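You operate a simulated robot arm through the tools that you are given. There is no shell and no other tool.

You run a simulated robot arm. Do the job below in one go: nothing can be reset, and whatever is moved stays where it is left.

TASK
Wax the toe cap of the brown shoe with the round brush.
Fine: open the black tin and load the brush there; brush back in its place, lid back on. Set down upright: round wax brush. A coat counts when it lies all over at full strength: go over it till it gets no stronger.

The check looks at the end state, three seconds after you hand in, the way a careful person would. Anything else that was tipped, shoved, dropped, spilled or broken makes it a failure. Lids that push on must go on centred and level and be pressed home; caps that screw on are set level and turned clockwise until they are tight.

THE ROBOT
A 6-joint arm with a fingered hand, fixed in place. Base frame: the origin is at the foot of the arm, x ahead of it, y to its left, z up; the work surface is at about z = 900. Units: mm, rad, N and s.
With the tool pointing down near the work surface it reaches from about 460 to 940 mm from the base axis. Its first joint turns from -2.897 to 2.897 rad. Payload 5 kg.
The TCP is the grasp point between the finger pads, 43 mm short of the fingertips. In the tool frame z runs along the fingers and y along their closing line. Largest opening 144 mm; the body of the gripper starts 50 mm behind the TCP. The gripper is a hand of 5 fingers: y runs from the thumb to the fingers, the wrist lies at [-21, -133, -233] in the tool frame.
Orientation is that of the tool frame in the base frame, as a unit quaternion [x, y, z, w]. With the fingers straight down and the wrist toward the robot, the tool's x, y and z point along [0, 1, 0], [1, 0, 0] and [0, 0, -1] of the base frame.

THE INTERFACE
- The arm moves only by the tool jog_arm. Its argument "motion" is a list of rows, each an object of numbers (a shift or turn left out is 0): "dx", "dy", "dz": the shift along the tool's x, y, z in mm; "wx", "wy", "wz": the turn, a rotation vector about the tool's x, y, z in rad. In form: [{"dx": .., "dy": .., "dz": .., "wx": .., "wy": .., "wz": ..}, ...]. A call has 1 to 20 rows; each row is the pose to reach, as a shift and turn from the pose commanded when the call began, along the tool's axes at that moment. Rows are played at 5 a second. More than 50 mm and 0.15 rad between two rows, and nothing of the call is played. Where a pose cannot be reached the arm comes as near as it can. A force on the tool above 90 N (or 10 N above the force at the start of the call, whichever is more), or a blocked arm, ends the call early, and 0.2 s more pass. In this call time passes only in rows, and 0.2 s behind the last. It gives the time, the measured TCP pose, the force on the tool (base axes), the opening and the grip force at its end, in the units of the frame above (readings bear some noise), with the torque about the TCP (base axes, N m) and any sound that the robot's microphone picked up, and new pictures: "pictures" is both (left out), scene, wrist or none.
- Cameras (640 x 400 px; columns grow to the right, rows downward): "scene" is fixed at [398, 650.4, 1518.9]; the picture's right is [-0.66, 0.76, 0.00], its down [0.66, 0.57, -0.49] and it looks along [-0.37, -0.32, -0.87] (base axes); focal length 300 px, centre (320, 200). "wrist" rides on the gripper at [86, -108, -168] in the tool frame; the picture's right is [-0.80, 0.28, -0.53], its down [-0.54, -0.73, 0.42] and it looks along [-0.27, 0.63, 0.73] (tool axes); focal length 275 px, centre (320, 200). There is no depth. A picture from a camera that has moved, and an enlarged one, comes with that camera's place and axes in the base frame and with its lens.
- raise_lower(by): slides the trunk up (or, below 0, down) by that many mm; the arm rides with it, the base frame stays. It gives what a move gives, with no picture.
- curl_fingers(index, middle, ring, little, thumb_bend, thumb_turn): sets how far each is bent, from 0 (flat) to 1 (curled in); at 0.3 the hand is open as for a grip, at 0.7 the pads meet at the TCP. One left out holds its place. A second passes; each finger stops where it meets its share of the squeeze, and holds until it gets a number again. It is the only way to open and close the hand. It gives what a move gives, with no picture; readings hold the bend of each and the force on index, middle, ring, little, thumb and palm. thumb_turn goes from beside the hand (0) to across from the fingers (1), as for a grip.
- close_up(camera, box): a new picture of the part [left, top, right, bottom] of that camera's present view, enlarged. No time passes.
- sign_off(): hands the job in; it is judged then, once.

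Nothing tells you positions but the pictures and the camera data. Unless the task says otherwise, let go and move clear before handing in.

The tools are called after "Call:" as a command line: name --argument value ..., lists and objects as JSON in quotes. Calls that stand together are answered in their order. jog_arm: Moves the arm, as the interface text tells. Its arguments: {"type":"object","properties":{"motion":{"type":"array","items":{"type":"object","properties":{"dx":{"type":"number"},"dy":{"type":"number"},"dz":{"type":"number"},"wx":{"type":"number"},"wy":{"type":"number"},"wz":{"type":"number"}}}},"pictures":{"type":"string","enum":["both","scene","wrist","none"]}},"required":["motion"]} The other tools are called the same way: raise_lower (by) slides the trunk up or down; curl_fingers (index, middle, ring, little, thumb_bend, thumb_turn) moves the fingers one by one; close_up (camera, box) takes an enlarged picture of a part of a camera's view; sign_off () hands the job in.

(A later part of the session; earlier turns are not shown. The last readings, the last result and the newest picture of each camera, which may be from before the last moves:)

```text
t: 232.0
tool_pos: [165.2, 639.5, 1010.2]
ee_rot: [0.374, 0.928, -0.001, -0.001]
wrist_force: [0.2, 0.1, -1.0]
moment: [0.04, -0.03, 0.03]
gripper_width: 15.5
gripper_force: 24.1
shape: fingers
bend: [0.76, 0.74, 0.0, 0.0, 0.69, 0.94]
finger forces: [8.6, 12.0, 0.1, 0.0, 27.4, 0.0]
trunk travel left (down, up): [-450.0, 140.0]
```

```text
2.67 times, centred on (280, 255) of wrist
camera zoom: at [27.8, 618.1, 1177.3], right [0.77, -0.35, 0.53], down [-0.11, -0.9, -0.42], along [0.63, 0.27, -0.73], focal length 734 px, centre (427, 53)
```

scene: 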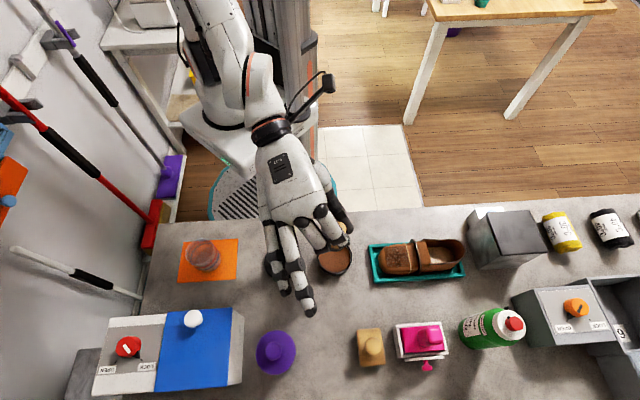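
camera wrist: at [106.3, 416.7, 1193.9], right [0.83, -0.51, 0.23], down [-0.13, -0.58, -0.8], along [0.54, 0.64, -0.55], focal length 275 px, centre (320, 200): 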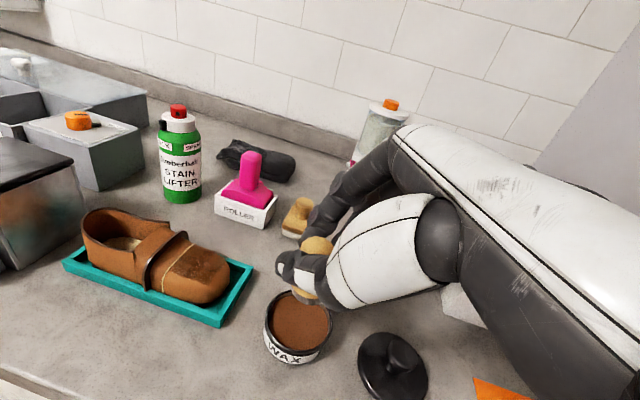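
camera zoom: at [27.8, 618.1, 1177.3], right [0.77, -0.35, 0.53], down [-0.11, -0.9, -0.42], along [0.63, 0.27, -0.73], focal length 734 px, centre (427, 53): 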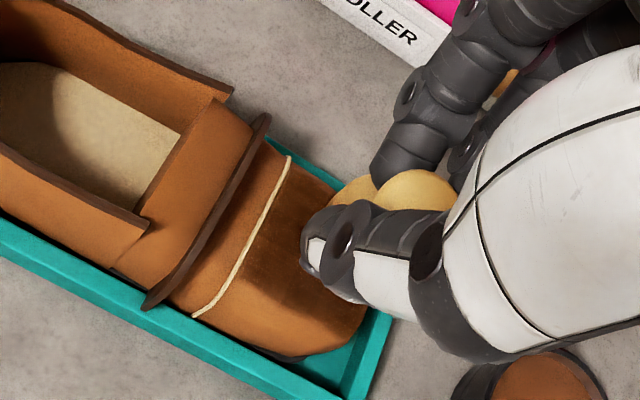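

The grip holds. I'll do the reverse sweeps too, to balance drag and even out the coat.

Call:
jog_arm --motion '[{"dx": -1, "dy": 0, "dz": 4.6}, {"dx": -1, "dy": -6, "dz": 4.5}, {"dx": -1, "dy": -12, "dz": 4.5}, {"dx": -1, "dy": -19, "dz": 4.6}, {"dx": -1, "dy": -19, "dz": 1}, {"dx": 6, "dy": -19, "dz": 1}, {"dx": 6, "dy": -19, "dz": 4.4}, {"dx": 6, "dy": -14, "dz": 4.2}, {"dx": 6, "dy": -9, "dz": 4.2}, {"dx": 6, "dy": -4, "dz": 4.2}, {"dx": 6, "dy": 1, "dz": 4.4}, {"dx": 6, "dy": 1, "dz": 1}, {"dx": 13, "dy": 1, "dz": 1}, {"dx": 13, "dy": 1, "dz": 4.4}, {"dx": 13, "dy": -4, "dz": 4.2}, {"dx": 13, "dy": -9, "dz": 4.2}, {"dx": 13, "dy": -14, "dz": 4.2}, {"dx": 13, "dy": -19, "dz": 4.4}, {"dx": 13, "dy": -19, "dz": 1}, {"dx": 9, "dy": -10, "dz": 0}]' --pictures "none"

Call:
jog_arm --motion '[{"dz": -25}, {"dz": -60}, {"dx": -40, "dz": -60}, {"dx": -85, "dz": -60}, {"dx": -125, "dy": -10, "dz": -60}]' --pictures "none"

Call:
close_up --camera "scene" --box '[378, 238, 416, 276]'

Call:
close_up --camera "wrist" --box '[200, 200, 360, 330]'

Call:
close_up --camera "wrist" --box '[110, 150, 230, 250]'

```text
t: 236.2
tool_pos: [153.3, 636.0, 1009.4]
ee_rot: [0.374, 0.927, 0.0, -0.001]
wrist_force: [0.2, 0.8, -0.8]
moment: [0.04, -0.01, 0.0]
gripper_width: 15.6
gripper_force: 24.3
shape: fingers
bend: [0.76, 0.74, 0.0, 0.0, 0.69, 0.94]
finger forces: [9.2, 12.5, 0.0, 0.0, 26.8, 0.1]
trunk travel left (down, up): [-450.0, 140.0]
```

```text
t: 237.4
tool_pos: [236.6, 542.1, 1070.4]
ee_rot: [0.373, 0.928, 0.001, -0.001]
wrist_force: [-0.6, 0.1, -0.6]
moment: [-0.05, 0.0, 0.01]
gripper_width: 15.6
gripper_force: 23.3
shape: fingers
bend: [0.76, 0.74, 0.0, 0.0, 0.69, 0.94]
finger forces: [9.2, 12.4, 0.0, 0.0, 25.9, 0.0]
trunk travel left (down, up): [-450.0, 140.0]
```

```text
10.53 times, centred on (397, 257) of scene
camera zoom: at [398.0, 650.4, 1518.9], right [-0.66, 0.76, 0.0], down [0.66, 0.57, -0.49], along [-0.37, -0.32, -0.87], focal length 3155 px, centre (-490, -400)
```

zoom: 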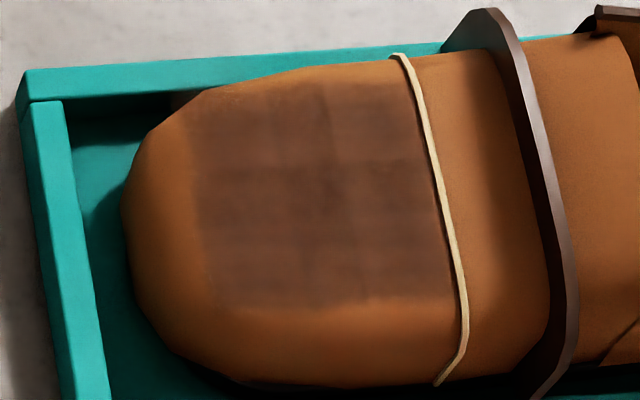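

```text
3.08 times, centred on (280, 265) of wrist
camera zoom: at [98.1, 521.2, 1237.2], right [0.77, -0.35, 0.53], down [-0.11, -0.9, -0.42], along [0.63, 0.27, -0.73], focal length 847 px, centre (443, 0)
```

zoom: 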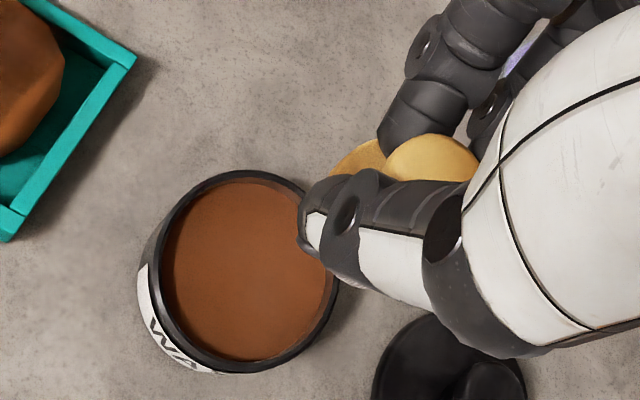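

```text
4.00 times, centred on (170, 200) of wrist
camera zoom: at [98.1, 521.2, 1237.2], right [0.77, -0.35, 0.53], down [-0.11, -0.9, -0.42], along [0.63, 0.27, -0.73], focal length 1101 px, centre (920, 200)
```

zoom: 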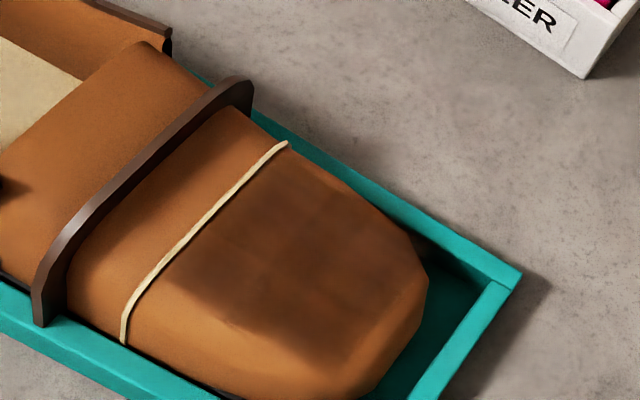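

The panel looks evenly and fully dark in both views, no different from before this last pass, so the coat is at full strength. Now I'll return the brush to its original spot at about (368, 645).

Call:
jog_arm --motion '[{"dz": -40}, {"dx": -5, "dy": 36, "dz": -42, "wz": -0.09}, {"dx": -10, "dy": 72, "dz": -42, "wz": -0.18}, {"dx": -15, "dy": 108, "dz": -42, "wz": -0.27}, {"dx": -20, "dy": 140, "dz": -42, "wz": -0.35}, {"dx": -23.2, "dy": 164.6, "dz": -42, "wz": -0.412}]' --pictures "none"

Call:
jog_arm --motion '[{"dz": 40}, {"dz": 80}, {"dz": 105}]' --pictures "both"

Call:
close_up --camera "wrist" --box '[180, 180, 420, 380]'

```text
t: 238.8
tool_pos: [367.2, 647.0, 1108.6]
ee_rot: [0.176, 0.984, -0.001, -0.001]
wrist_force: [0.2, 0.4, -1.2]
moment: [0.02, 0.02, -0.02]
gripper_width: 15.4
gripper_force: 24.0
shape: fingers
bend: [0.76, 0.74, 0.0, 0.0, 0.69, 0.94]
finger forces: [9.2, 12.4, 0.0, 0.1, 25.6, 0.0]
trunk travel left (down, up): [-450.0, 140.0]
```

```text
t: 239.6
tool_pos: [365.7, 645.6, 1006.8]
ee_rot: [0.175, 0.985, 0.0, -0.001]
wrist_force: [0.7, 0.0, -0.1]
moment: [0.02, -0.01, -0.01]
gripper_width: 15.4
gripper_force: 23.8
shape: fingers
bend: [0.76, 0.74, 0.0, 0.0, 0.69, 0.94]
finger forces: [9.1, 12.5, 0.0, 0.0, 25.6, 0.0]
trunk travel left (down, up): [-450.0, 140.0]
camera wrist: at [246.7, 572.0, 1174.1], right [0.85, -0.01, 0.53], down [0.26, -0.87, -0.42], along [0.47, 0.5, -0.73], focal length 275 px, centre (320, 200)
```

scene: 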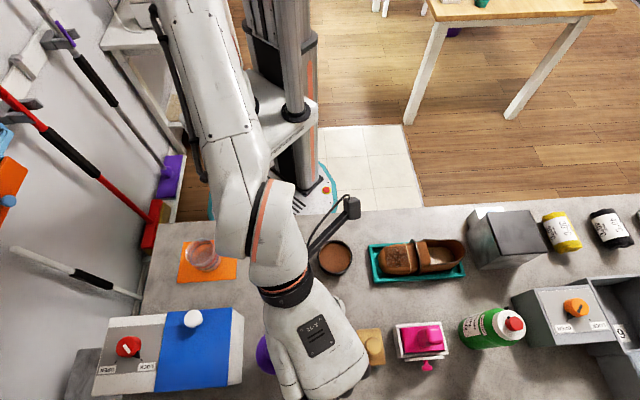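
wrist: 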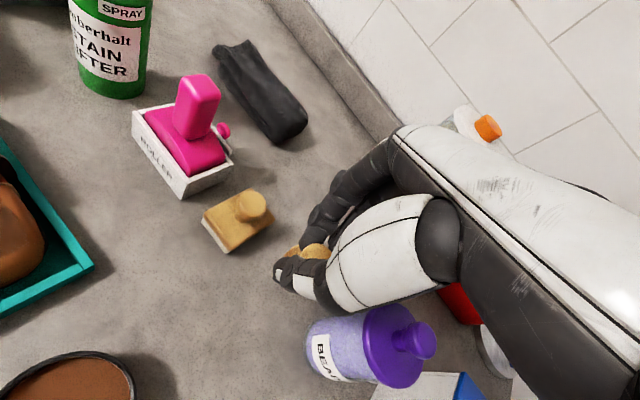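

```text
2.00 times, centred on (300, 280) of wrist
camera zoom: at [246.7, 572.0, 1174.1], right [0.85, -0.01, 0.53], down [0.26, -0.87, -0.42], along [0.47, 0.5, -0.73], focal length 551 px, centre (360, 40)
```

zoom: 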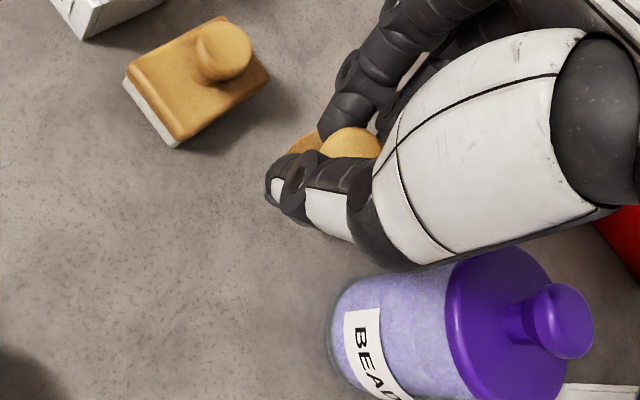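

Call:
jog_arm --motion '[{"dz": 15}, {"dz": 29}]' --pictures "none"

Call:
jog_arm --motion '[{"dz": 1.5}, {"dz": 3}]' --pictures "none"

Call:
jog_arm --motion '[{"dz": 1}, {"dz": 2}]' --pictures "none"

Call:
jog_arm --motion '[{"dz": 1}, {"dz": 2}]' --pictures "none"

Call:
close_up --camera "wrist" --box '[200, 190, 360, 320]'

```text
t: 240.2
tool_pos: [366.1, 646.3, 977.4]
ee_rot: [0.176, 0.984, -0.001, -0.001]
wrist_force: [0.4, -0.2, 0.1]
moment: [-0.05, 0.03, -0.01]
gripper_width: 15.7
gripper_force: 23.3
shape: fingers
bend: [0.76, 0.74, 0.0, 0.0, 0.69, 0.94]
finger forces: [9.1, 12.5, 0.0, 0.0, 25.6, 0.0]
trunk travel left (down, up): [-450.0, 140.0]
```

```text
t: 240.8
tool_pos: [367.1, 646.8, 973.4]
ee_rot: [0.175, 0.985, 0.0, -0.001]
wrist_force: [0.1, 0.5, -0.8]
moment: [0.0, -0.01, -0.02]
gripper_width: 15.6
gripper_force: 23.4
shape: fingers
bend: [0.76, 0.74, 0.0, 0.0, 0.69, 0.94]
finger forces: [9.2, 12.4, 0.0, 0.1, 25.6, 0.1]
trunk travel left (down, up): [-450.0, 140.0]
```

```text
t: 241.4
tool_pos: [366.3, 646.4, 971.2]
ee_rot: [0.176, 0.984, 0.001, -0.001]
wrist_force: [0.2, 0.4, -0.1]
moment: [0.02, -0.03, -0.01]
gripper_width: 15.4
gripper_force: 23.7
shape: fingers
bend: [0.76, 0.74, 0.0, 0.0, 0.69, 0.94]
finger forces: [9.2, 12.5, 0.0, 0.0, 25.6, 0.0]
trunk travel left (down, up): [-450.0, 140.0]
```

```text
t: 242.0
tool_pos: [366.7, 645.5, 969.8]
ee_rot: [0.176, 0.984, 0.0, -0.001]
wrist_force: [0.0, -0.2, -0.4]
moment: [-0.01, 0.0, 0.0]
gripper_width: 15.4
gripper_force: 23.7
shape: fingers
bend: [0.76, 0.74, 0.0, 0.0, 0.69, 0.94]
finger forces: [9.2, 12.4, 0.0, 0.0, 25.6, 0.1]
trunk travel left (down, up): [-450.0, 140.0]
```

```text
3.08 times, centred on (280, 255) of wrist
camera zoom: at [246.4, 572.3, 1138.1], right [0.85, -0.01, 0.53], down [0.26, -0.87, -0.42], along [0.47, 0.5, -0.73], focal length 847 px, centre (443, 31)
```

zoom: 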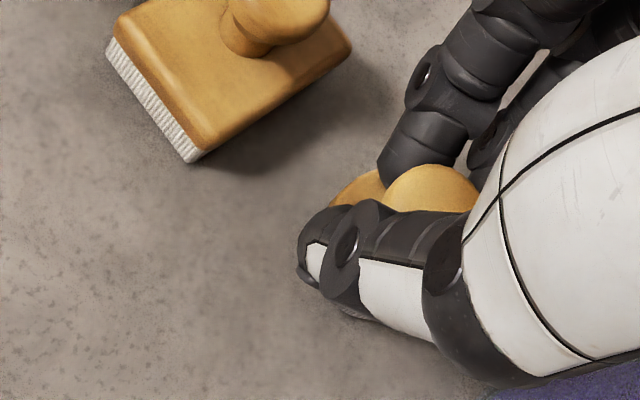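

The view relative to the rectangular brush matches the original pick within about 3 mm. I'll finish lowering.

Call:
jog_arm --motion '[{"dx": -1, "dz": 1}, {"dx": -2, "dz": 1.8}]' --pictures "none"

Call:
jog_arm --motion '[{"dz": 0.8}, {"dz": 1.5}]' --pictures "none"

Call:
jog_arm --motion '[{"dz": 0.8}, {"dz": 1.5}]' --pictures "none"

```text
t: 242.6
tool_pos: [366.7, 645.5, 967.1]
ee_rot: [0.176, 0.984, 0.0, -0.002]
wrist_force: [0.8, -0.2, -1.2]
moment: [-0.02, 0.01, -0.01]
gripper_width: 15.7
gripper_force: 23.9
shape: fingers
bend: [0.76, 0.74, 0.0, 0.0, 0.69, 0.94]
finger forces: [9.1, 12.5, 0.1, 0.0, 25.5, 0.1]
trunk travel left (down, up): [-450.0, 140.0]
```

```text
t: 243.2
tool_pos: [367.8, 645.4, 966.4]
ee_rot: [0.176, 0.984, 0.0, 0.0]
wrist_force: [-0.1, -1.2, -1.0]
moment: [0.0, 0.0, 0.03]
gripper_width: 15.6
gripper_force: 23.5
shape: fingers
bend: [0.76, 0.74, 0.0, 0.0, 0.69, 0.94]
finger forces: [9.2, 12.5, 0.0, 0.0, 25.7, 0.0]
trunk travel left (down, up): [-450.0, 140.0]
```

```text
t: 243.8
tool_pos: [368.0, 646.2, 965.6]
ee_rot: [0.176, 0.984, 0.0, 0.0]
wrist_force: [0.1, 0.2, -1.1]
moment: [0.0, -0.01, 0.0]
gripper_width: 15.5
gripper_force: 23.8
shape: fingers
bend: [0.76, 0.74, 0.0, 0.0, 0.69, 0.94]
finger forces: [9.1, 12.5, 0.1, 0.1, 25.6, 0.1]
trunk travel left (down, up): [-450.0, 140.0]
```

Call:
jog_arm --motion '[{"dz": 0.8}, {"dz": 1.5}]' --pictures "none"

Call:
jog_arm --motion '[{"dz": 0.8}, {"dz": 1.5}]' --pictures "none"

Call:
close_up --camera "wrist" --box '[200, 190, 360, 320]'

```text
t: 244.4
tool_pos: [368.0, 644.3, 964.2]
ee_rot: [0.176, 0.984, 0.002, -0.001]
wrist_force: [0.5, -0.4, 6.1]
moment: [-0.1, 0.01, 0.01]
gripper_width: 15.6
gripper_force: 24.4
shape: fingers
bend: [0.76, 0.74, 0.0, 0.0, 0.69, 0.94]
finger forces: [10.0, 13.0, 0.0, 0.1, 26.8, 0.0]
trunk travel left (down, up): [-450.0, 140.0]
```

```text
t: 245.0
tool_pos: [367.5, 644.9, 965.2]
ee_rot: [0.177, 0.984, 0.002, -0.001]
wrist_force: [0.4, -1.1, 17.3]
moment: [-0.24, 0.3, 0.0]
gripper_width: 15.6
gripper_force: 28.4
shape: fingers
bend: [0.76, 0.74, 0.0, 0.0, 0.69, 0.94]
finger forces: [12.3, 12.9, 0.1, 0.0, 32.3, 0.0]
trunk travel left (down, up): [-450.0, 140.0]
```

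```text
3.08 times, centred on (280, 255) of wrist
camera zoom: at [248.4, 570.9, 1132.4], right [0.85, -0.01, 0.53], down [0.26, -0.87, -0.43], along [0.47, 0.5, -0.73], focal length 847 px, centre (443, 31)
```

zoom: 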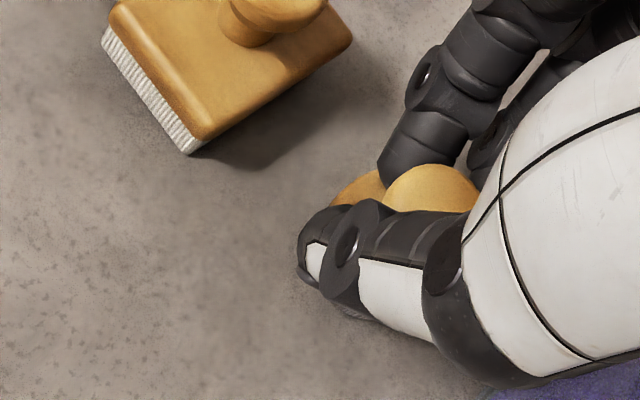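

Contact with the bench. I'll ease the pressure and open gradually.

Call:
jog_arm --motion '[{"dz": -0.8}, {"dz": -1.4}]' --pictures "none"

Call:
curl_fingers --index 0.68 --middle 0.68 --thumb_bend 0.64

Call:
close_up --camera "wrist" --box '[200, 190, 360, 320]'

Call:
curl_fingers --index 0.5 --middle 0.5 --thumb_bend 0.5

Call:
close_up --camera "wrist" --box '[200, 190, 360, 320]'

```text
t: 245.6
tool_pos: [367.9, 645.4, 965.5]
ee_rot: [0.177, 0.984, 0.001, -0.001]
wrist_force: [2.3, -0.2, 18.5]
moment: [-0.15, 0.26, 0.02]
gripper_width: 15.4
gripper_force: 30.4
shape: fingers
bend: [0.76, 0.74, 0.0, 0.0, 0.69, 0.94]
finger forces: [14.6, 13.9, 0.1, 0.0, 31.9, 0.0]
trunk travel left (down, up): [-450.0, 140.0]
```

```text
t: 246.6
tool_pos: [368.0, 644.8, 967.0]
ee_rot: [0.175, 0.985, 0.005, -0.001]
wrist_force: [-1.8, 6.1, 32.3]
moment: [0.36, 0.22, -0.02]
gripper_width: 15.4
gripper_force: 17.5
shape: fingers
bend: [0.69, 0.69, 0.0, 0.0, 0.65, 0.97]
finger forces: [25.3, 4.5, 0.1, 0.0, 6.6, 0.1]
trunk travel left (down, up): [-450.0, 140.0]
```

```text
3.08 times, centred on (280, 255) of wrist
camera zoom: at [247.5, 571.2, 1134.5], right [0.84, -0.01, 0.53], down [0.26, -0.87, -0.43], along [0.47, 0.5, -0.73], focal length 847 px, centre (443, 31)
```

zoom: 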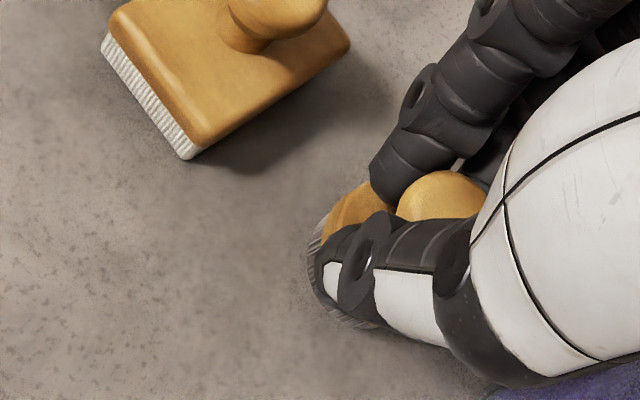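

```text
t: 247.6
tool_pos: [368.5, 643.3, 963.7]
ee_rot: [0.176, 0.984, 0.0, 0.0]
wrist_force: [-1.9, 1.2, 18.5]
moment: [0.35, 0.21, 0.03]
gripper_width: 48.3
gripper_force: 9.1
shape: fingers
bend: [0.75, 0.5, 0.0, 0.0, 0.5, 0.97]
finger forces: [17.9, 0.0, 0.0, 0.1, 0.0, 0.0]
trunk travel left (down, up): [-450.0, 140.0]
```

```text
3.08 times, centred on (280, 255) of wrist
camera zoom: at [247.9, 570.8, 1131.4], right [0.85, -0.01, 0.53], down [0.26, -0.87, -0.42], along [0.47, 0.5, -0.73], focal length 847 px, centre (443, 31)
```

zoom: 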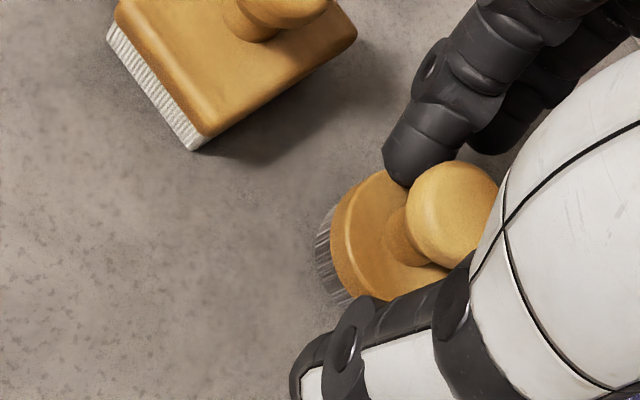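

The index finger is caught on top of the brush's disc. I'll rise a few millimetres to release it.

Call:
jog_arm --motion '[{"dz": -1.5}, {"dz": -3}, {"dz": -5}]' --pictures "none"

Call:
close_up --camera "wrist" --box '[200, 190, 360, 320]'

```text
t: 248.4
tool_pos: [367.8, 644.1, 965.9]
ee_rot: [0.175, 0.985, -0.001, -0.001]
wrist_force: [-1.0, 0.0, 1.5]
moment: [0.01, -0.02, -0.03]
gripper_width: 78.3
gripper_force: 0.1
shape: fingers
bend: [0.5, 0.5, 0.0, 0.0, 0.5, 0.97]
finger forces: [0.1, 0.0, 0.0, 0.0, 0.0, 0.0]
trunk travel left (down, up): [-450.0, 140.0]
```

```text
3.08 times, centred on (280, 255) of wrist
camera zoom: at [248.3, 571.2, 1134.3], right [0.85, -0.01, 0.53], down [0.26, -0.87, -0.42], along [0.47, 0.49, -0.73], focal length 847 px, centre (443, 31)
```

zoom: 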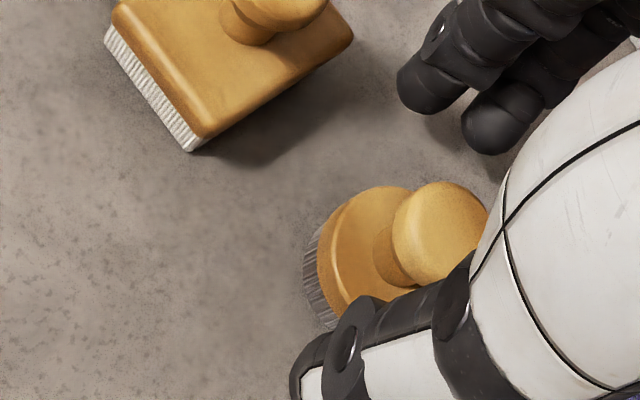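

The fingers are free and the brush stands upright. I'll rise straight up and check its placement from both cameras.

Call:
jog_arm --motion '[{"dz": -15}, {"dz": -50}, {"dz": -95}, {"dz": -140}]' --pictures "wrist"

Call:
jog_arm --motion '[{"dx": 20, "dy": -40}, {"dx": 40, "dy": -80}, {"dx": 55, "dy": -120}, {"dx": 65, "dy": -140}]' --pictures "scene"

Call:
close_up --camera "scene" --box '[230, 300, 390, 400]'

```text
t: 249.4
tool_pos: [367.5, 645.6, 1109.3]
ee_rot: [0.175, 0.985, 0.0, -0.001]
wrist_force: [0.3, -0.3, -0.7]
moment: [-0.02, 0.01, 0.0]
gripper_width: 78.1
gripper_force: 0.1
shape: fingers
bend: [0.5, 0.5, 0.0, 0.0, 0.5, 0.97]
finger forces: [0.0, 0.0, 0.0, 0.1, 0.0, 0.0]
trunk travel left (down, up): [-450.0, 140.0]
camera wrist: at [247.1, 573.0, 1278.0], right [0.85, -0.01, 0.53], down [0.26, -0.87, -0.42], along [0.47, 0.5, -0.73], focal length 275 px, centre (320, 200)
```

wrist: 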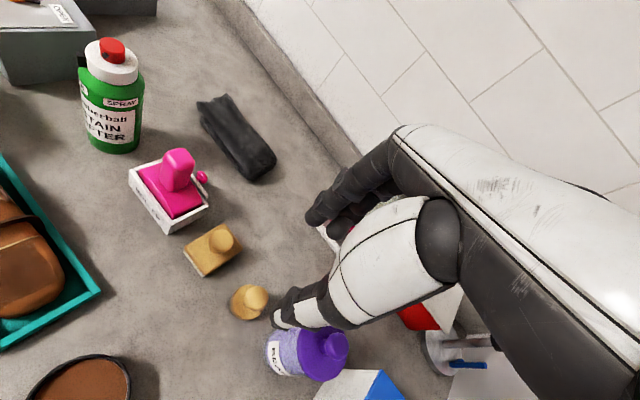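

```text
t: 250.4
tool_pos: [256.7, 537.3, 1108.5]
ee_rot: [0.176, 0.984, 0.001, 0.0]
wrist_force: [0.7, 0.2, -0.6]
moment: [0.04, 0.01, -0.02]
gripper_width: 78.2
gripper_force: 0.0
shape: fingers
bend: [0.5, 0.5, 0.0, 0.0, 0.5, 0.97]
finger forces: [0.0, 0.0, 0.0, 0.0, 0.0, 0.0]
trunk travel left (down, up): [-450.0, 140.0]
```

scene: 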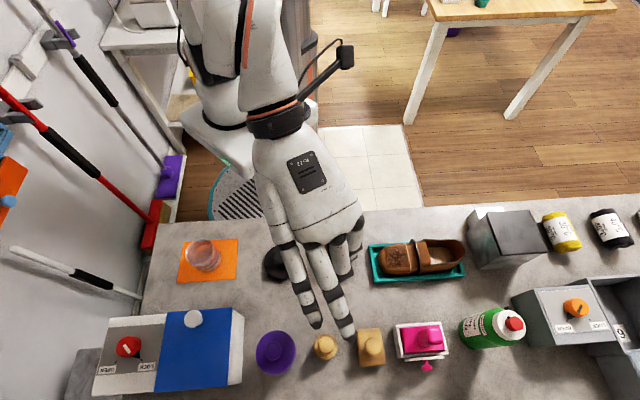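

```text
4.00 times, centred on (310, 350) of scene
camera zoom: at [398.0, 650.4, 1518.9], right [-0.66, 0.76, 0.0], down [0.66, 0.57, -0.49], along [-0.37, -0.32, -0.87], focal length 1199 px, centre (360, -400)
```

zoom: 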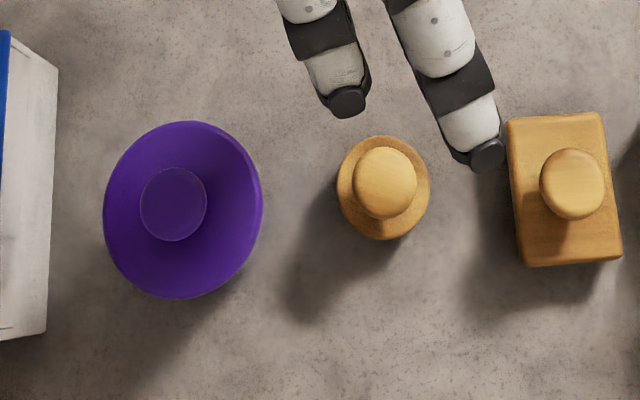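

The round brush stands upright back in its place (within about 9 mm). Now the lid: I'll move over it at (305, 463) with the hand turned back as when I set it down.

Call:
jog_arm --motion '[{"dx": -8, "dy": -6, "wz": 0.135}, {"dx": -16, "dy": -12, "wz": 0.27}, {"dx": -24, "dy": -18, "wz": 0.405}, {"dx": -32, "dy": -24, "wz": 0.54}, {"dx": -40, "dy": -30, "wz": 0.675}, {"dx": -48, "dy": -36, "wz": 0.81}, {"dx": -56, "dy": -42, "wz": 0.945}, {"dx": -64, "dy": -48, "wz": 1.08}, {"dx": -71.8, "dy": -53.1, "wz": 1.215}]' --pictures "both"

Call:
close_up --camera "wrist" --box '[160, 190, 360, 350]'

Call:
close_up --camera "scene" --box '[290, 220, 380, 290]'

```text
t: 252.4
tool_pos: [308.4, 462.7, 1108.4]
ee_rot: [0.707, 0.707, -0.001, -0.001]
wrist_force: [0.1, -0.3, 0.2]
moment: [0.0, -0.03, -0.02]
gripper_width: 78.4
gripper_force: 0.2
shape: fingers
bend: [0.5, 0.5, 0.0, 0.0, 0.5, 0.97]
finger forces: [0.1, 0.0, 0.0, 0.1, 0.0, 0.1]
trunk travel left (down, up): [-450.0, 140.0]
camera wrist: at [197.7, 546.5, 1276.9], right [0.29, -0.8, 0.53], down [-0.73, -0.54, -0.42], along [0.63, -0.27, -0.73], focal length 275 px, centre (320, 200)
```

scene: 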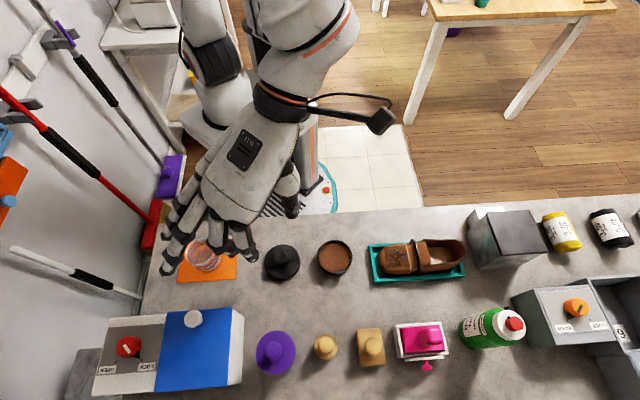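
wrist: 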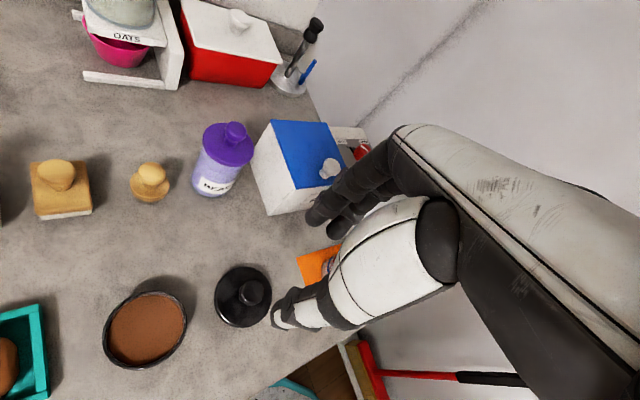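

```text
2.50 times, centred on (260, 270) of wrist
camera zoom: at [197.7, 546.5, 1276.9], right [0.29, -0.8, 0.53], down [-0.73, -0.54, -0.42], along [0.63, -0.27, -0.73], focal length 688 px, centre (470, 25)
```

zoom: 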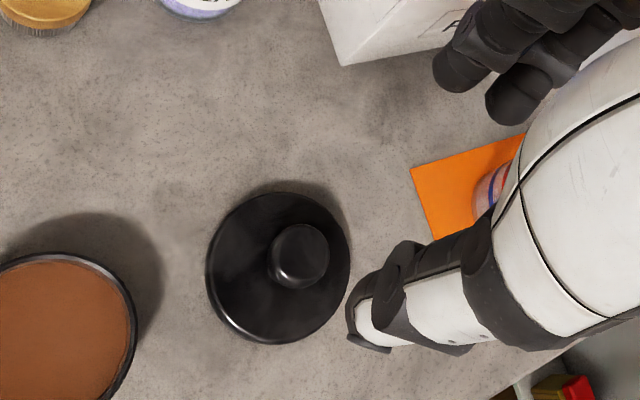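

```text
5.71 times, centred on (335, 255) of scene
camera zoom: at [398.0, 650.4, 1518.9], right [-0.66, 0.76, 0.0], down [0.66, 0.57, -0.49], along [-0.37, -0.32, -0.87], focal length 1713 px, centre (234, -114)
```

zoom: 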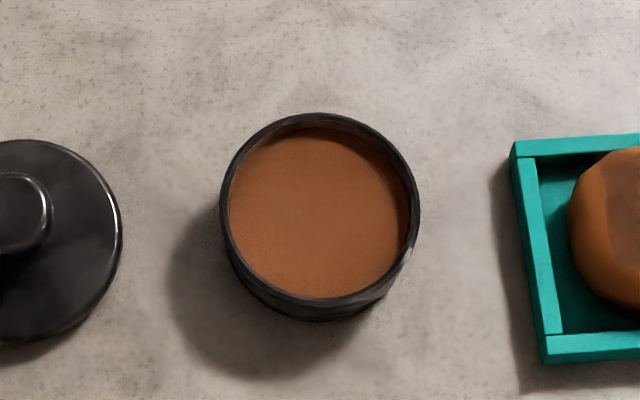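

The wax and tin look undisturbed. I'll measure the lid and tin in the same scene zoom to compute the exact shift needed.

Call:
close_up --camera "scene" --box '[255, 225, 365, 295]'

Call:
close_up --camera "wrist" --box '[90, 250, 290, 380]'

```text
5.71 times, centred on (310, 260) of scene
camera zoom: at [398.0, 650.4, 1518.9], right [-0.66, 0.76, 0.0], down [0.66, 0.57, -0.49], along [-0.37, -0.32, -0.87], focal length 1713 px, centre (377, -143)
```

zoom: 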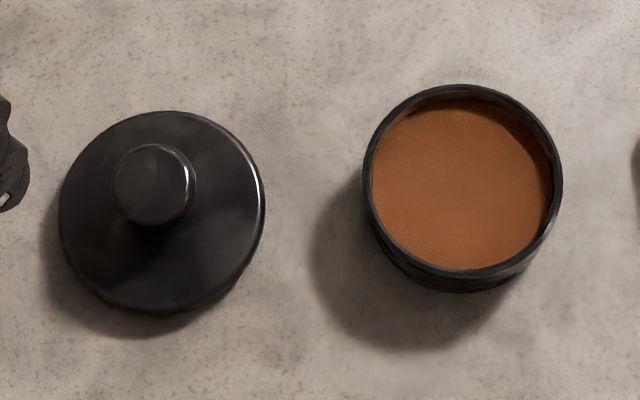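

```text
3.08 times, centred on (190, 315) of wrist
camera zoom: at [197.7, 546.5, 1276.9], right [0.29, -0.8, 0.53], down [-0.73, -0.54, -0.42], along [0.63, -0.27, -0.73], focal length 847 px, centre (720, -154)
```

zoom: 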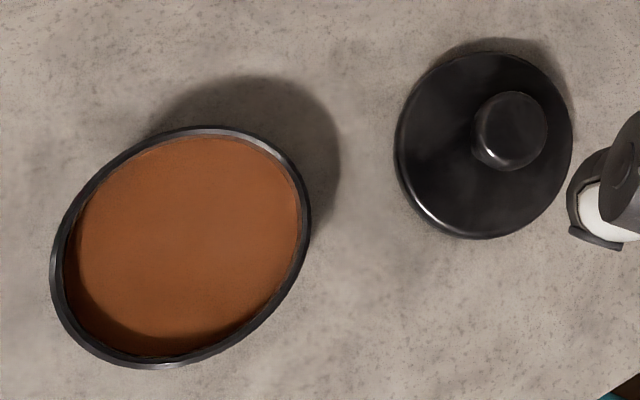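

The lid (74 mm) caps over the tin's rim (71 mm); the needed shift from lid to tin is about (−73.7, +80.6). I'll lower over the lid knob and compare with the earlier gripped view to regrip at the same place.

Call:
jog_arm --motion '[{"dz": 40}, {"dz": 80}, {"dz": 110}, {"dz": 122}]' --pictures "none"

Call:
close_up --camera "wrist" --box '[220, 200, 380, 330]'

```text
t: 253.4
tool_pos: [307.7, 461.9, 985.9]
ee_rot: [0.707, 0.707, 0.0, -0.001]
wrist_force: [0.4, 0.8, -0.9]
moment: [0.01, 0.0, -0.01]
gripper_width: 78.1
gripper_force: 0.0
shape: fingers
bend: [0.5, 0.5, 0.0, 0.0, 0.5, 0.97]
finger forces: [0.1, 0.0, 0.0, 0.0, 0.1, 0.1]
trunk travel left (down, up): [-450.0, 140.0]
```

```text
3.08 times, centred on (300, 265) of wrist
camera zoom: at [198.5, 547.0, 1154.6], right [0.29, -0.8, 0.53], down [-0.73, -0.54, -0.42], along [0.63, -0.27, -0.73], focal length 847 px, centre (382, 0)
```

zoom: 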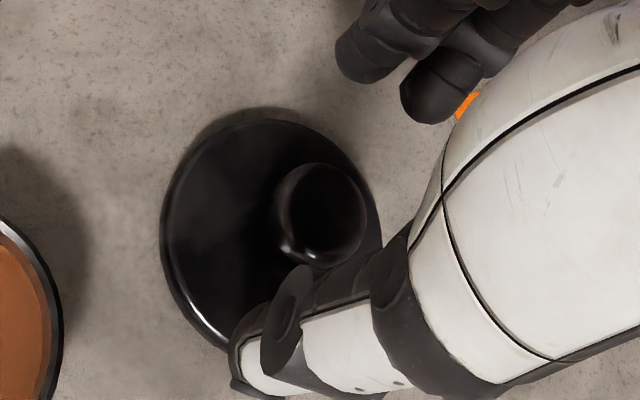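

Call:
jog_arm --motion '[{"dz": 12}, {"dz": 24}]' --pictures "none"

Call:
close_up --camera "wrist" --box '[220, 200, 380, 330]'

```text
t: 254.0
tool_pos: [307.8, 461.3, 961.8]
ee_rot: [0.706, 0.708, -0.001, 0.0]
wrist_force: [0.1, -0.1, 0.6]
moment: [0.0, -0.01, 0.0]
gripper_width: 78.3
gripper_force: 0.2
shape: fingers
bend: [0.5, 0.5, 0.0, 0.0, 0.5, 0.97]
finger forces: [0.0, 0.1, 0.0, 0.0, 0.1, 0.1]
trunk travel left (down, up): [-450.0, 140.0]
```

```text
3.08 times, centred on (300, 265) of wrist
camera zoom: at [198.3, 546.4, 1130.4], right [0.29, -0.8, 0.53], down [-0.73, -0.54, -0.42], along [0.63, -0.27, -0.73], focal length 847 px, centre (382, 0)
```

zoom: 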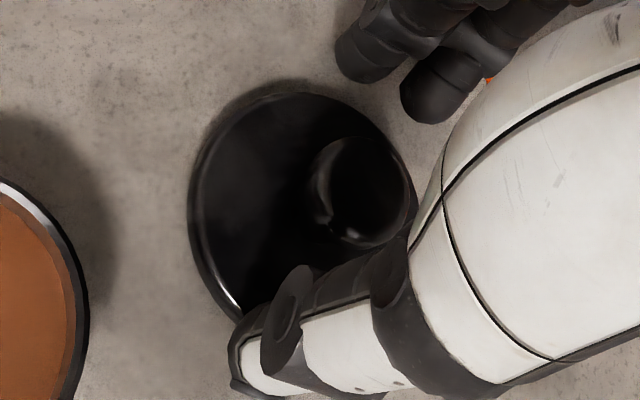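

The lid sits about 2.7 mm to the thumb side of its earlier gripped position; I'll trim the hand by that and close as before.

Call:
jog_arm --motion '[{"dx": 0.3, "dy": -1.3, "dz": 0.5}, {"dx": 0.5, "dy": -2.6, "dz": 1}]' --pictures "none"

Call:
curl_fingers --index 0.68 --middle 0.68 --thumb_bend 0.64

Call:
curl_fingers --index 0.75 --middle 0.75 --thumb_bend 0.75

Call:
close_up --camera "wrist" --box '[220, 200, 380, 330]'

Call:
close_up --camera "scene" --box '[240, 220, 320, 290]'

```text
t: 254.6
tool_pos: [304.9, 462.7, 961.3]
ee_rot: [0.706, 0.708, -0.001, -0.001]
wrist_force: [-0.3, 0.3, 0.1]
moment: [0.0, 0.01, 0.0]
gripper_width: 78.4
gripper_force: 0.2
shape: fingers
bend: [0.5, 0.5, 0.0, 0.0, 0.5, 0.97]
finger forces: [0.0, 0.0, 0.0, 0.0, 0.0, 0.1]
trunk travel left (down, up): [-450.0, 140.0]
```

```text
t: 255.6
tool_pos: [305.7, 462.5, 962.5]
ee_rot: [0.707, 0.707, -0.001, -0.001]
wrist_force: [-1.4, -0.4, 0.5]
moment: [0.0, -0.01, -0.01]
gripper_width: 24.8
gripper_force: 1.4
shape: fingers
bend: [0.67, 0.68, 0.0, 0.0, 0.63, 0.97]
finger forces: [1.4, 0.1, 0.0, 0.0, 1.3, 0.1]
trunk travel left (down, up): [-450.0, 140.0]
```

```text
t: 256.6
tool_pos: [305.7, 463.6, 961.8]
ee_rot: [0.707, 0.708, 0.0, -0.001]
wrist_force: [-0.5, 0.3, -0.2]
moment: [-0.01, -0.02, -0.02]
gripper_width: 19.9
gripper_force: 17.6
shape: fingers
bend: [0.71, 0.72, 0.0, 0.0, 0.67, 0.96]
finger forces: [10.3, 6.7, 0.0, 0.1, 18.6, 0.1]
trunk travel left (down, up): [-450.0, 140.0]
```

```text
3.08 times, centred on (300, 265) of wrist
camera zoom: at [195.5, 547.2, 1129.6], right [0.29, -0.8, 0.53], down [-0.73, -0.54, -0.42], along [0.63, -0.27, -0.73], focal length 847 px, centre (382, 0)
```

zoom: 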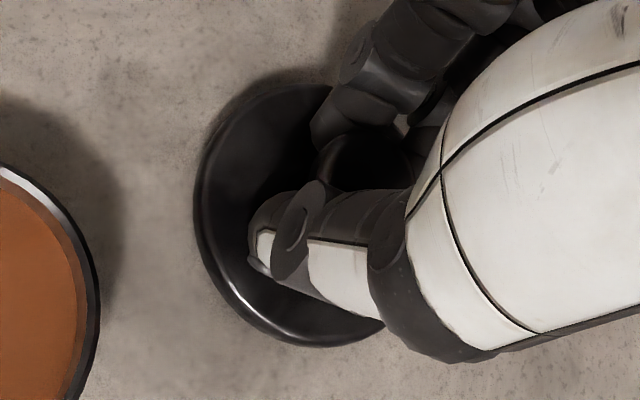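

```text
5.71 times, centred on (280, 255) of scene
camera zoom: at [398.0, 650.4, 1518.9], right [-0.66, 0.76, 0.0], down [0.66, 0.57, -0.49], along [-0.37, -0.32, -0.87], focal length 1713 px, centre (549, -114)
```

zoom: 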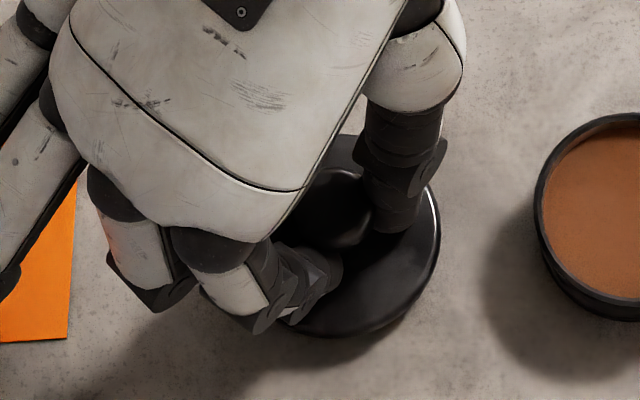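

The lid is gripped exactly as before. I'll lift it and carry it over the tin, then check alignment.

Call:
jog_arm --motion '[{"dz": -10}, {"dz": -35}, {"dz": -60}, {"dx": 27, "dy": -25, "dz": -60}, {"dx": 54, "dy": -50, "dz": -60}, {"dx": 80, "dy": -74, "dz": -60}, {"dx": 80, "dy": -74, "dz": -48}]' --pictures "none"

Call:
close_up --camera "wrist" --box '[200, 190, 380, 340]'

Call:
close_up --camera "scene" --box '[280, 210, 380, 290]'

```text
t: 258.2
tool_pos: [231.4, 542.7, 1011.7]
ee_rot: [0.706, 0.708, -0.001, 0.0]
wrist_force: [0.2, 0.4, -1.1]
moment: [-0.06, -0.01, 0.0]
gripper_width: 20.0
gripper_force: 18.0
shape: fingers
bend: [0.72, 0.72, 0.0, 0.0, 0.68, 0.96]
finger forces: [10.8, 7.1, 0.1, 0.0, 19.0, 0.0]
trunk travel left (down, up): [-450.0, 140.0]
```

```text
2.67 times, centred on (290, 265) of wrist
camera zoom: at [121.7, 626.9, 1178.6], right [0.29, -0.8, 0.53], down [-0.73, -0.54, -0.42], along [0.63, -0.27, -0.73], focal length 734 px, centre (400, 27)
```

zoom: 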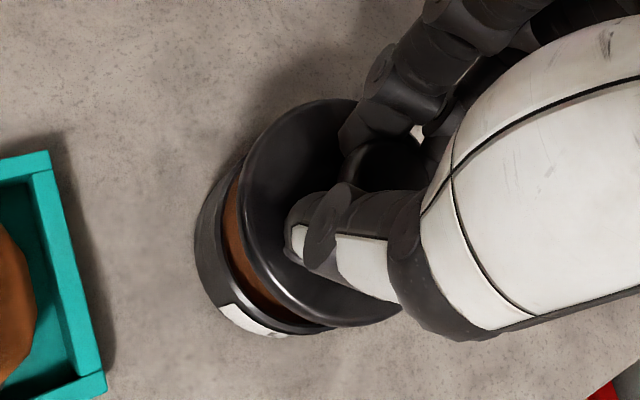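

```text
5.00 times, centred on (330, 250) of scene
camera zoom: at [398.0, 650.4, 1518.9], right [-0.66, 0.76, 0.0], down [0.66, 0.57, -0.49], along [-0.37, -0.32, -0.87], focal length 1499 px, centre (270, -50)
```

zoom: 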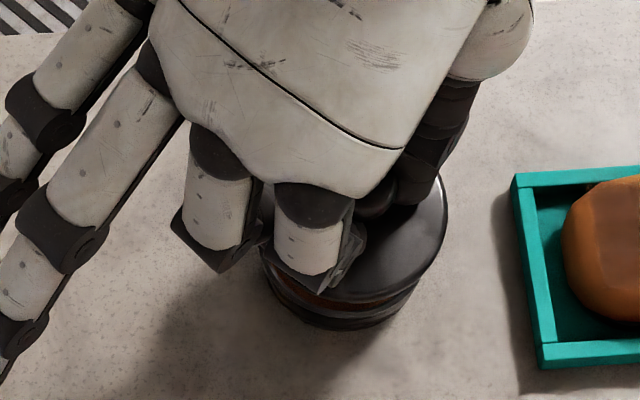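

By both cameras the lid's centre is within about 1 mm of the tin's. I'll lower slowly and watch for even contact.

Call:
jog_arm --motion '[{"dx": -0.5, "dy": 0.3, "dz": 8}, {"dx": -0.5, "dy": 0.3, "dz": 16}, {"dx": -0.5, "dy": 0.3, "dz": 20}]' --pictures "none"

Call:
close_up --camera "wrist" --box '[200, 190, 380, 340]'

Call:
close_up --camera "scene" --box '[300, 220, 380, 280]'

```text
t: 259.0
tool_pos: [231.4, 542.4, 990.7]
ee_rot: [0.706, 0.708, -0.001, -0.001]
wrist_force: [0.4, 0.4, -0.3]
moment: [-0.02, -0.01, -0.02]
gripper_width: 20.1
gripper_force: 18.6
shape: fingers
bend: [0.72, 0.72, 0.0, 0.0, 0.68, 0.96]
finger forces: [10.8, 7.1, 0.0, 0.0, 19.1, 0.0]
trunk travel left (down, up): [-450.0, 140.0]
```

```text
2.67 times, centred on (290, 265) of wrist
camera zoom: at [121.8, 626.8, 1158.7], right [0.29, -0.8, 0.53], down [-0.72, -0.54, -0.42], along [0.63, -0.27, -0.73], focal length 734 px, centre (400, 27)
```

zoom: 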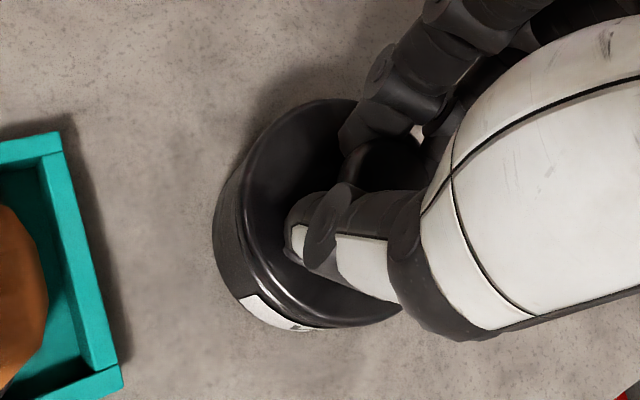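

```text
6.67 times, centred on (340, 250) of scene
camera zoom: at [398.0, 650.4, 1518.9], right [-0.66, 0.76, 0.0], down [0.66, 0.57, -0.49], along [-0.37, -0.32, -0.87], focal length 1998 px, centre (187, -133)
```

zoom: 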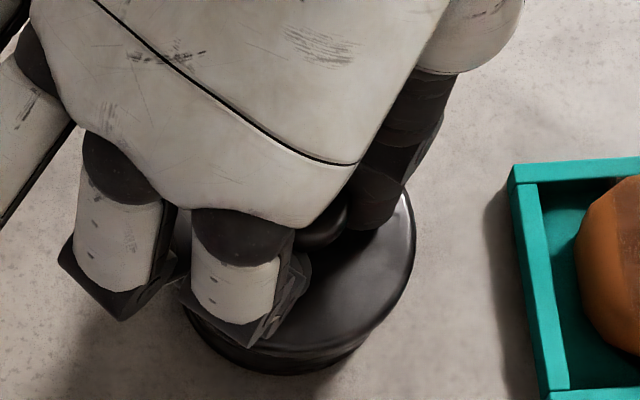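

Alignment looks right. I'll go down in fine steps.

Call:
jog_arm --motion '[{"dz": 1}, {"dz": 2}]' --pictures "none"

Call:
jog_arm --motion '[{"dz": 0.7}, {"dz": 1.4}]' --pictures "none"

Call:
jog_arm --motion '[{"dz": 0.7}, {"dz": 1.4}]' --pictures "none"

Call:
close_up --camera "wrist" --box '[200, 190, 380, 340]'

```text
t: 259.6
tool_pos: [231.9, 541.1, 987.8]
ee_rot: [0.706, 0.708, 0.0, -0.001]
wrist_force: [0.1, 0.1, -0.3]
moment: [-0.02, 0.01, -0.02]
gripper_width: 19.7
gripper_force: 18.1
shape: fingers
bend: [0.72, 0.72, 0.0, 0.0, 0.68, 0.96]
finger forces: [10.8, 7.1, 0.1, 0.0, 19.1, 0.1]
trunk travel left (down, up): [-450.0, 140.0]
```

```text
t: 260.2
tool_pos: [231.5, 542.1, 985.5]
ee_rot: [0.706, 0.708, 0.0, -0.001]
wrist_force: [0.5, 0.2, -0.1]
moment: [0.0, 0.0, 0.02]
gripper_width: 19.6
gripper_force: 18.5
shape: fingers
bend: [0.72, 0.72, 0.0, 0.0, 0.68, 0.96]
finger forces: [10.8, 7.2, 0.1, 0.0, 19.2, 0.0]
trunk travel left (down, up): [-450.0, 140.0]
```

```text
t: 260.8
tool_pos: [229.5, 541.4, 983.9]
ee_rot: [0.706, 0.708, -0.001, -0.001]
wrist_force: [-0.5, -0.5, -0.2]
moment: [-0.02, 0.0, 0.02]
gripper_width: 19.9
gripper_force: 18.8
shape: fingers
bend: [0.72, 0.72, 0.0, 0.0, 0.68, 0.96]
finger forces: [10.7, 7.2, 0.1, 0.0, 19.1, 0.0]
trunk travel left (down, up): [-450.0, 140.0]
```

```text
2.67 times, centred on (290, 265) of wrist
camera zoom: at [120.9, 626.3, 1152.8], right [0.29, -0.8, 0.53], down [-0.73, -0.54, -0.42], along [0.63, -0.27, -0.73], focal length 734 px, centre (400, 27)
```

zoom: 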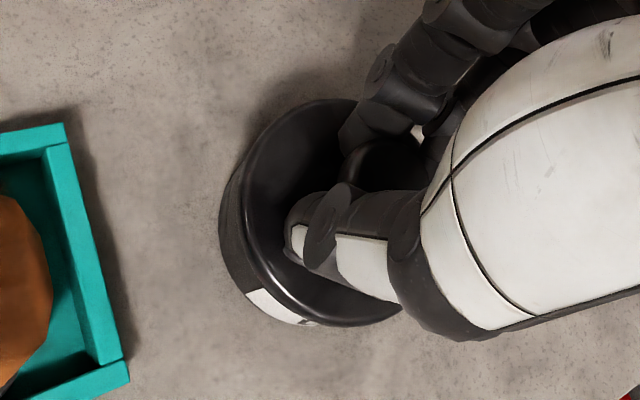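

Call:
jog_arm --motion '[{"dz": 0.7}, {"dz": 1.4}]' --pictures "none"

Call:
jog_arm --motion '[{"dz": 0.7}, {"dz": 1.4}]' --pictures "none"

Call:
close_up --camera "wrist" --box '[200, 190, 380, 340]'

Call:
close_up --camera "scene" --box '[300, 220, 380, 280]'

```text
t: 261.4
tool_pos: [231.6, 541.9, 984.8]
ee_rot: [0.706, 0.708, 0.0, -0.001]
wrist_force: [-0.2, -0.2, 0.0]
moment: [0.02, 0.02, 0.01]
gripper_width: 19.9
gripper_force: 18.3
shape: fingers
bend: [0.72, 0.72, 0.0, 0.0, 0.68, 0.96]
finger forces: [10.8, 7.1, 0.0, 0.0, 19.1, 0.0]
trunk travel left (down, up): [-450.0, 140.0]
```

```text
t: 262.0
tool_pos: [230.7, 541.5, 983.6]
ee_rot: [0.706, 0.709, 0.001, -0.002]
wrist_force: [-0.1, -1.4, 5.1]
moment: [0.04, 0.18, 0.02]
gripper_width: 19.8
gripper_force: 20.7
shape: fingers
bend: [0.72, 0.72, 0.0, 0.0, 0.68, 0.96]
finger forces: [10.7, 7.7, 0.0, 0.1, 22.7, 0.1]
trunk travel left (down, up): [-450.0, 140.0]
```

```text
2.67 times, centred on (290, 265) of wrist
camera zoom: at [120.8, 626.3, 1151.4], right [0.29, -0.8, 0.53], down [-0.72, -0.54, -0.42], along [0.63, -0.26, -0.73], focal length 734 px, centre (400, 27)
```

zoom: 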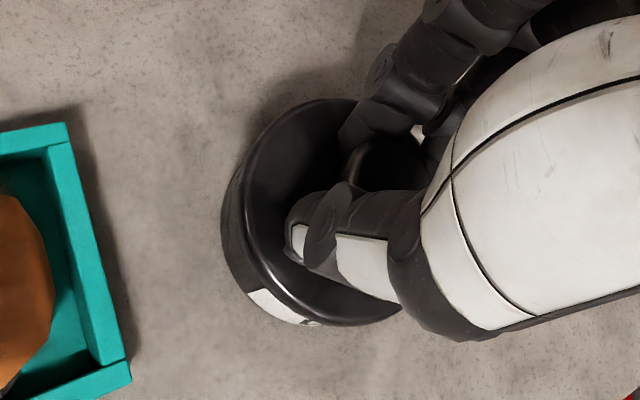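

```text
6.67 times, centred on (340, 250) of scene
camera zoom: at [398.0, 650.4, 1518.9], right [-0.66, 0.76, 0.0], down [0.66, 0.57, -0.49], along [-0.37, -0.32, -0.87], focal length 1998 px, centre (187, -133)
```

zoom: 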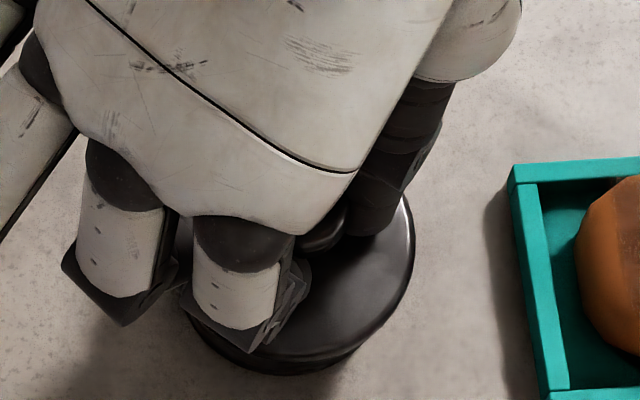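

First contact at 983.5. I'll press down progressively and listen for the snap.

Call:
jog_arm --motion '[{"dz": 0.7}, {"dz": 1.4}]' --pictures "none"

Call:
jog_arm --motion '[{"dz": 0.7}, {"dz": 1.4}]' --pictures "none"

Call:
jog_arm --motion '[{"dz": 0.7}, {"dz": 1.4}]' --pictures "none"

Call:
close_up --camera "wrist" --box '[200, 190, 380, 340]'

```text
t: 262.6
tool_pos: [230.9, 542.3, 982.7]
ee_rot: [0.706, 0.708, 0.0, -0.002]
wrist_force: [0.4, -3.2, 18.9]
moment: [0.07, 0.64, 0.03]
gripper_width: 19.5
gripper_force: 29.9
shape: fingers
bend: [0.72, 0.72, 0.0, 0.0, 0.69, 0.96]
finger forces: [10.4, 9.9, 0.0, 0.0, 39.8, 0.0]
trunk travel left (down, up): [-450.0, 140.0]
heard: snap
```

```text
t: 263.2
tool_pos: [231.8, 540.6, 982.7]
ee_rot: [0.706, 0.708, 0.002, -0.002]
wrist_force: [-0.7, -4.6, 30.4]
moment: [0.12, 0.99, 0.08]
gripper_width: 19.3
gripper_force: 38.0
shape: fingers
bend: [0.72, 0.72, 0.0, 0.0, 0.71, 0.96]
finger forces: [9.8, 12.6, 0.0, 0.1, 53.8, 0.1]
trunk travel left (down, up): [-450.0, 140.0]
```

```text
t: 263.8
tool_pos: [230.8, 540.1, 982.7]
ee_rot: [0.706, 0.708, 0.002, -0.003]
wrist_force: [-1.0, -5.8, 43.0]
moment: [0.17, 1.2, 0.1]
gripper_width: 19.4
gripper_force: 42.8
shape: fingers
bend: [0.72, 0.72, 0.0, 0.0, 0.71, 0.96]
finger forces: [10.5, 13.0, 0.1, 0.0, 62.8, 0.1]
trunk travel left (down, up): [-450.0, 140.0]
```

```text
2.67 times, centred on (290, 265) of wrist
camera zoom: at [120.6, 624.5, 1150.7], right [0.29, -0.8, 0.53], down [-0.72, -0.54, -0.43], along [0.63, -0.26, -0.73], focal length 734 px, centre (400, 27)
```

zoom: 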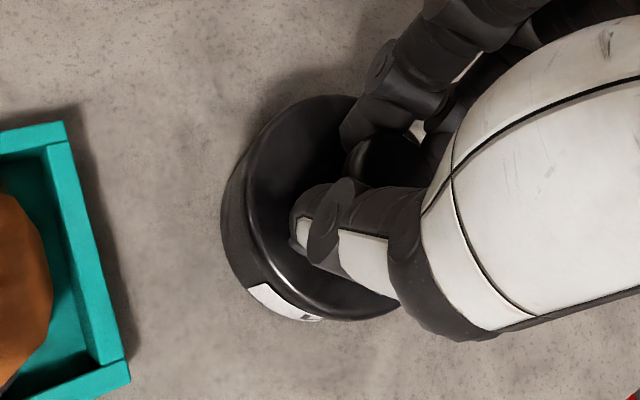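

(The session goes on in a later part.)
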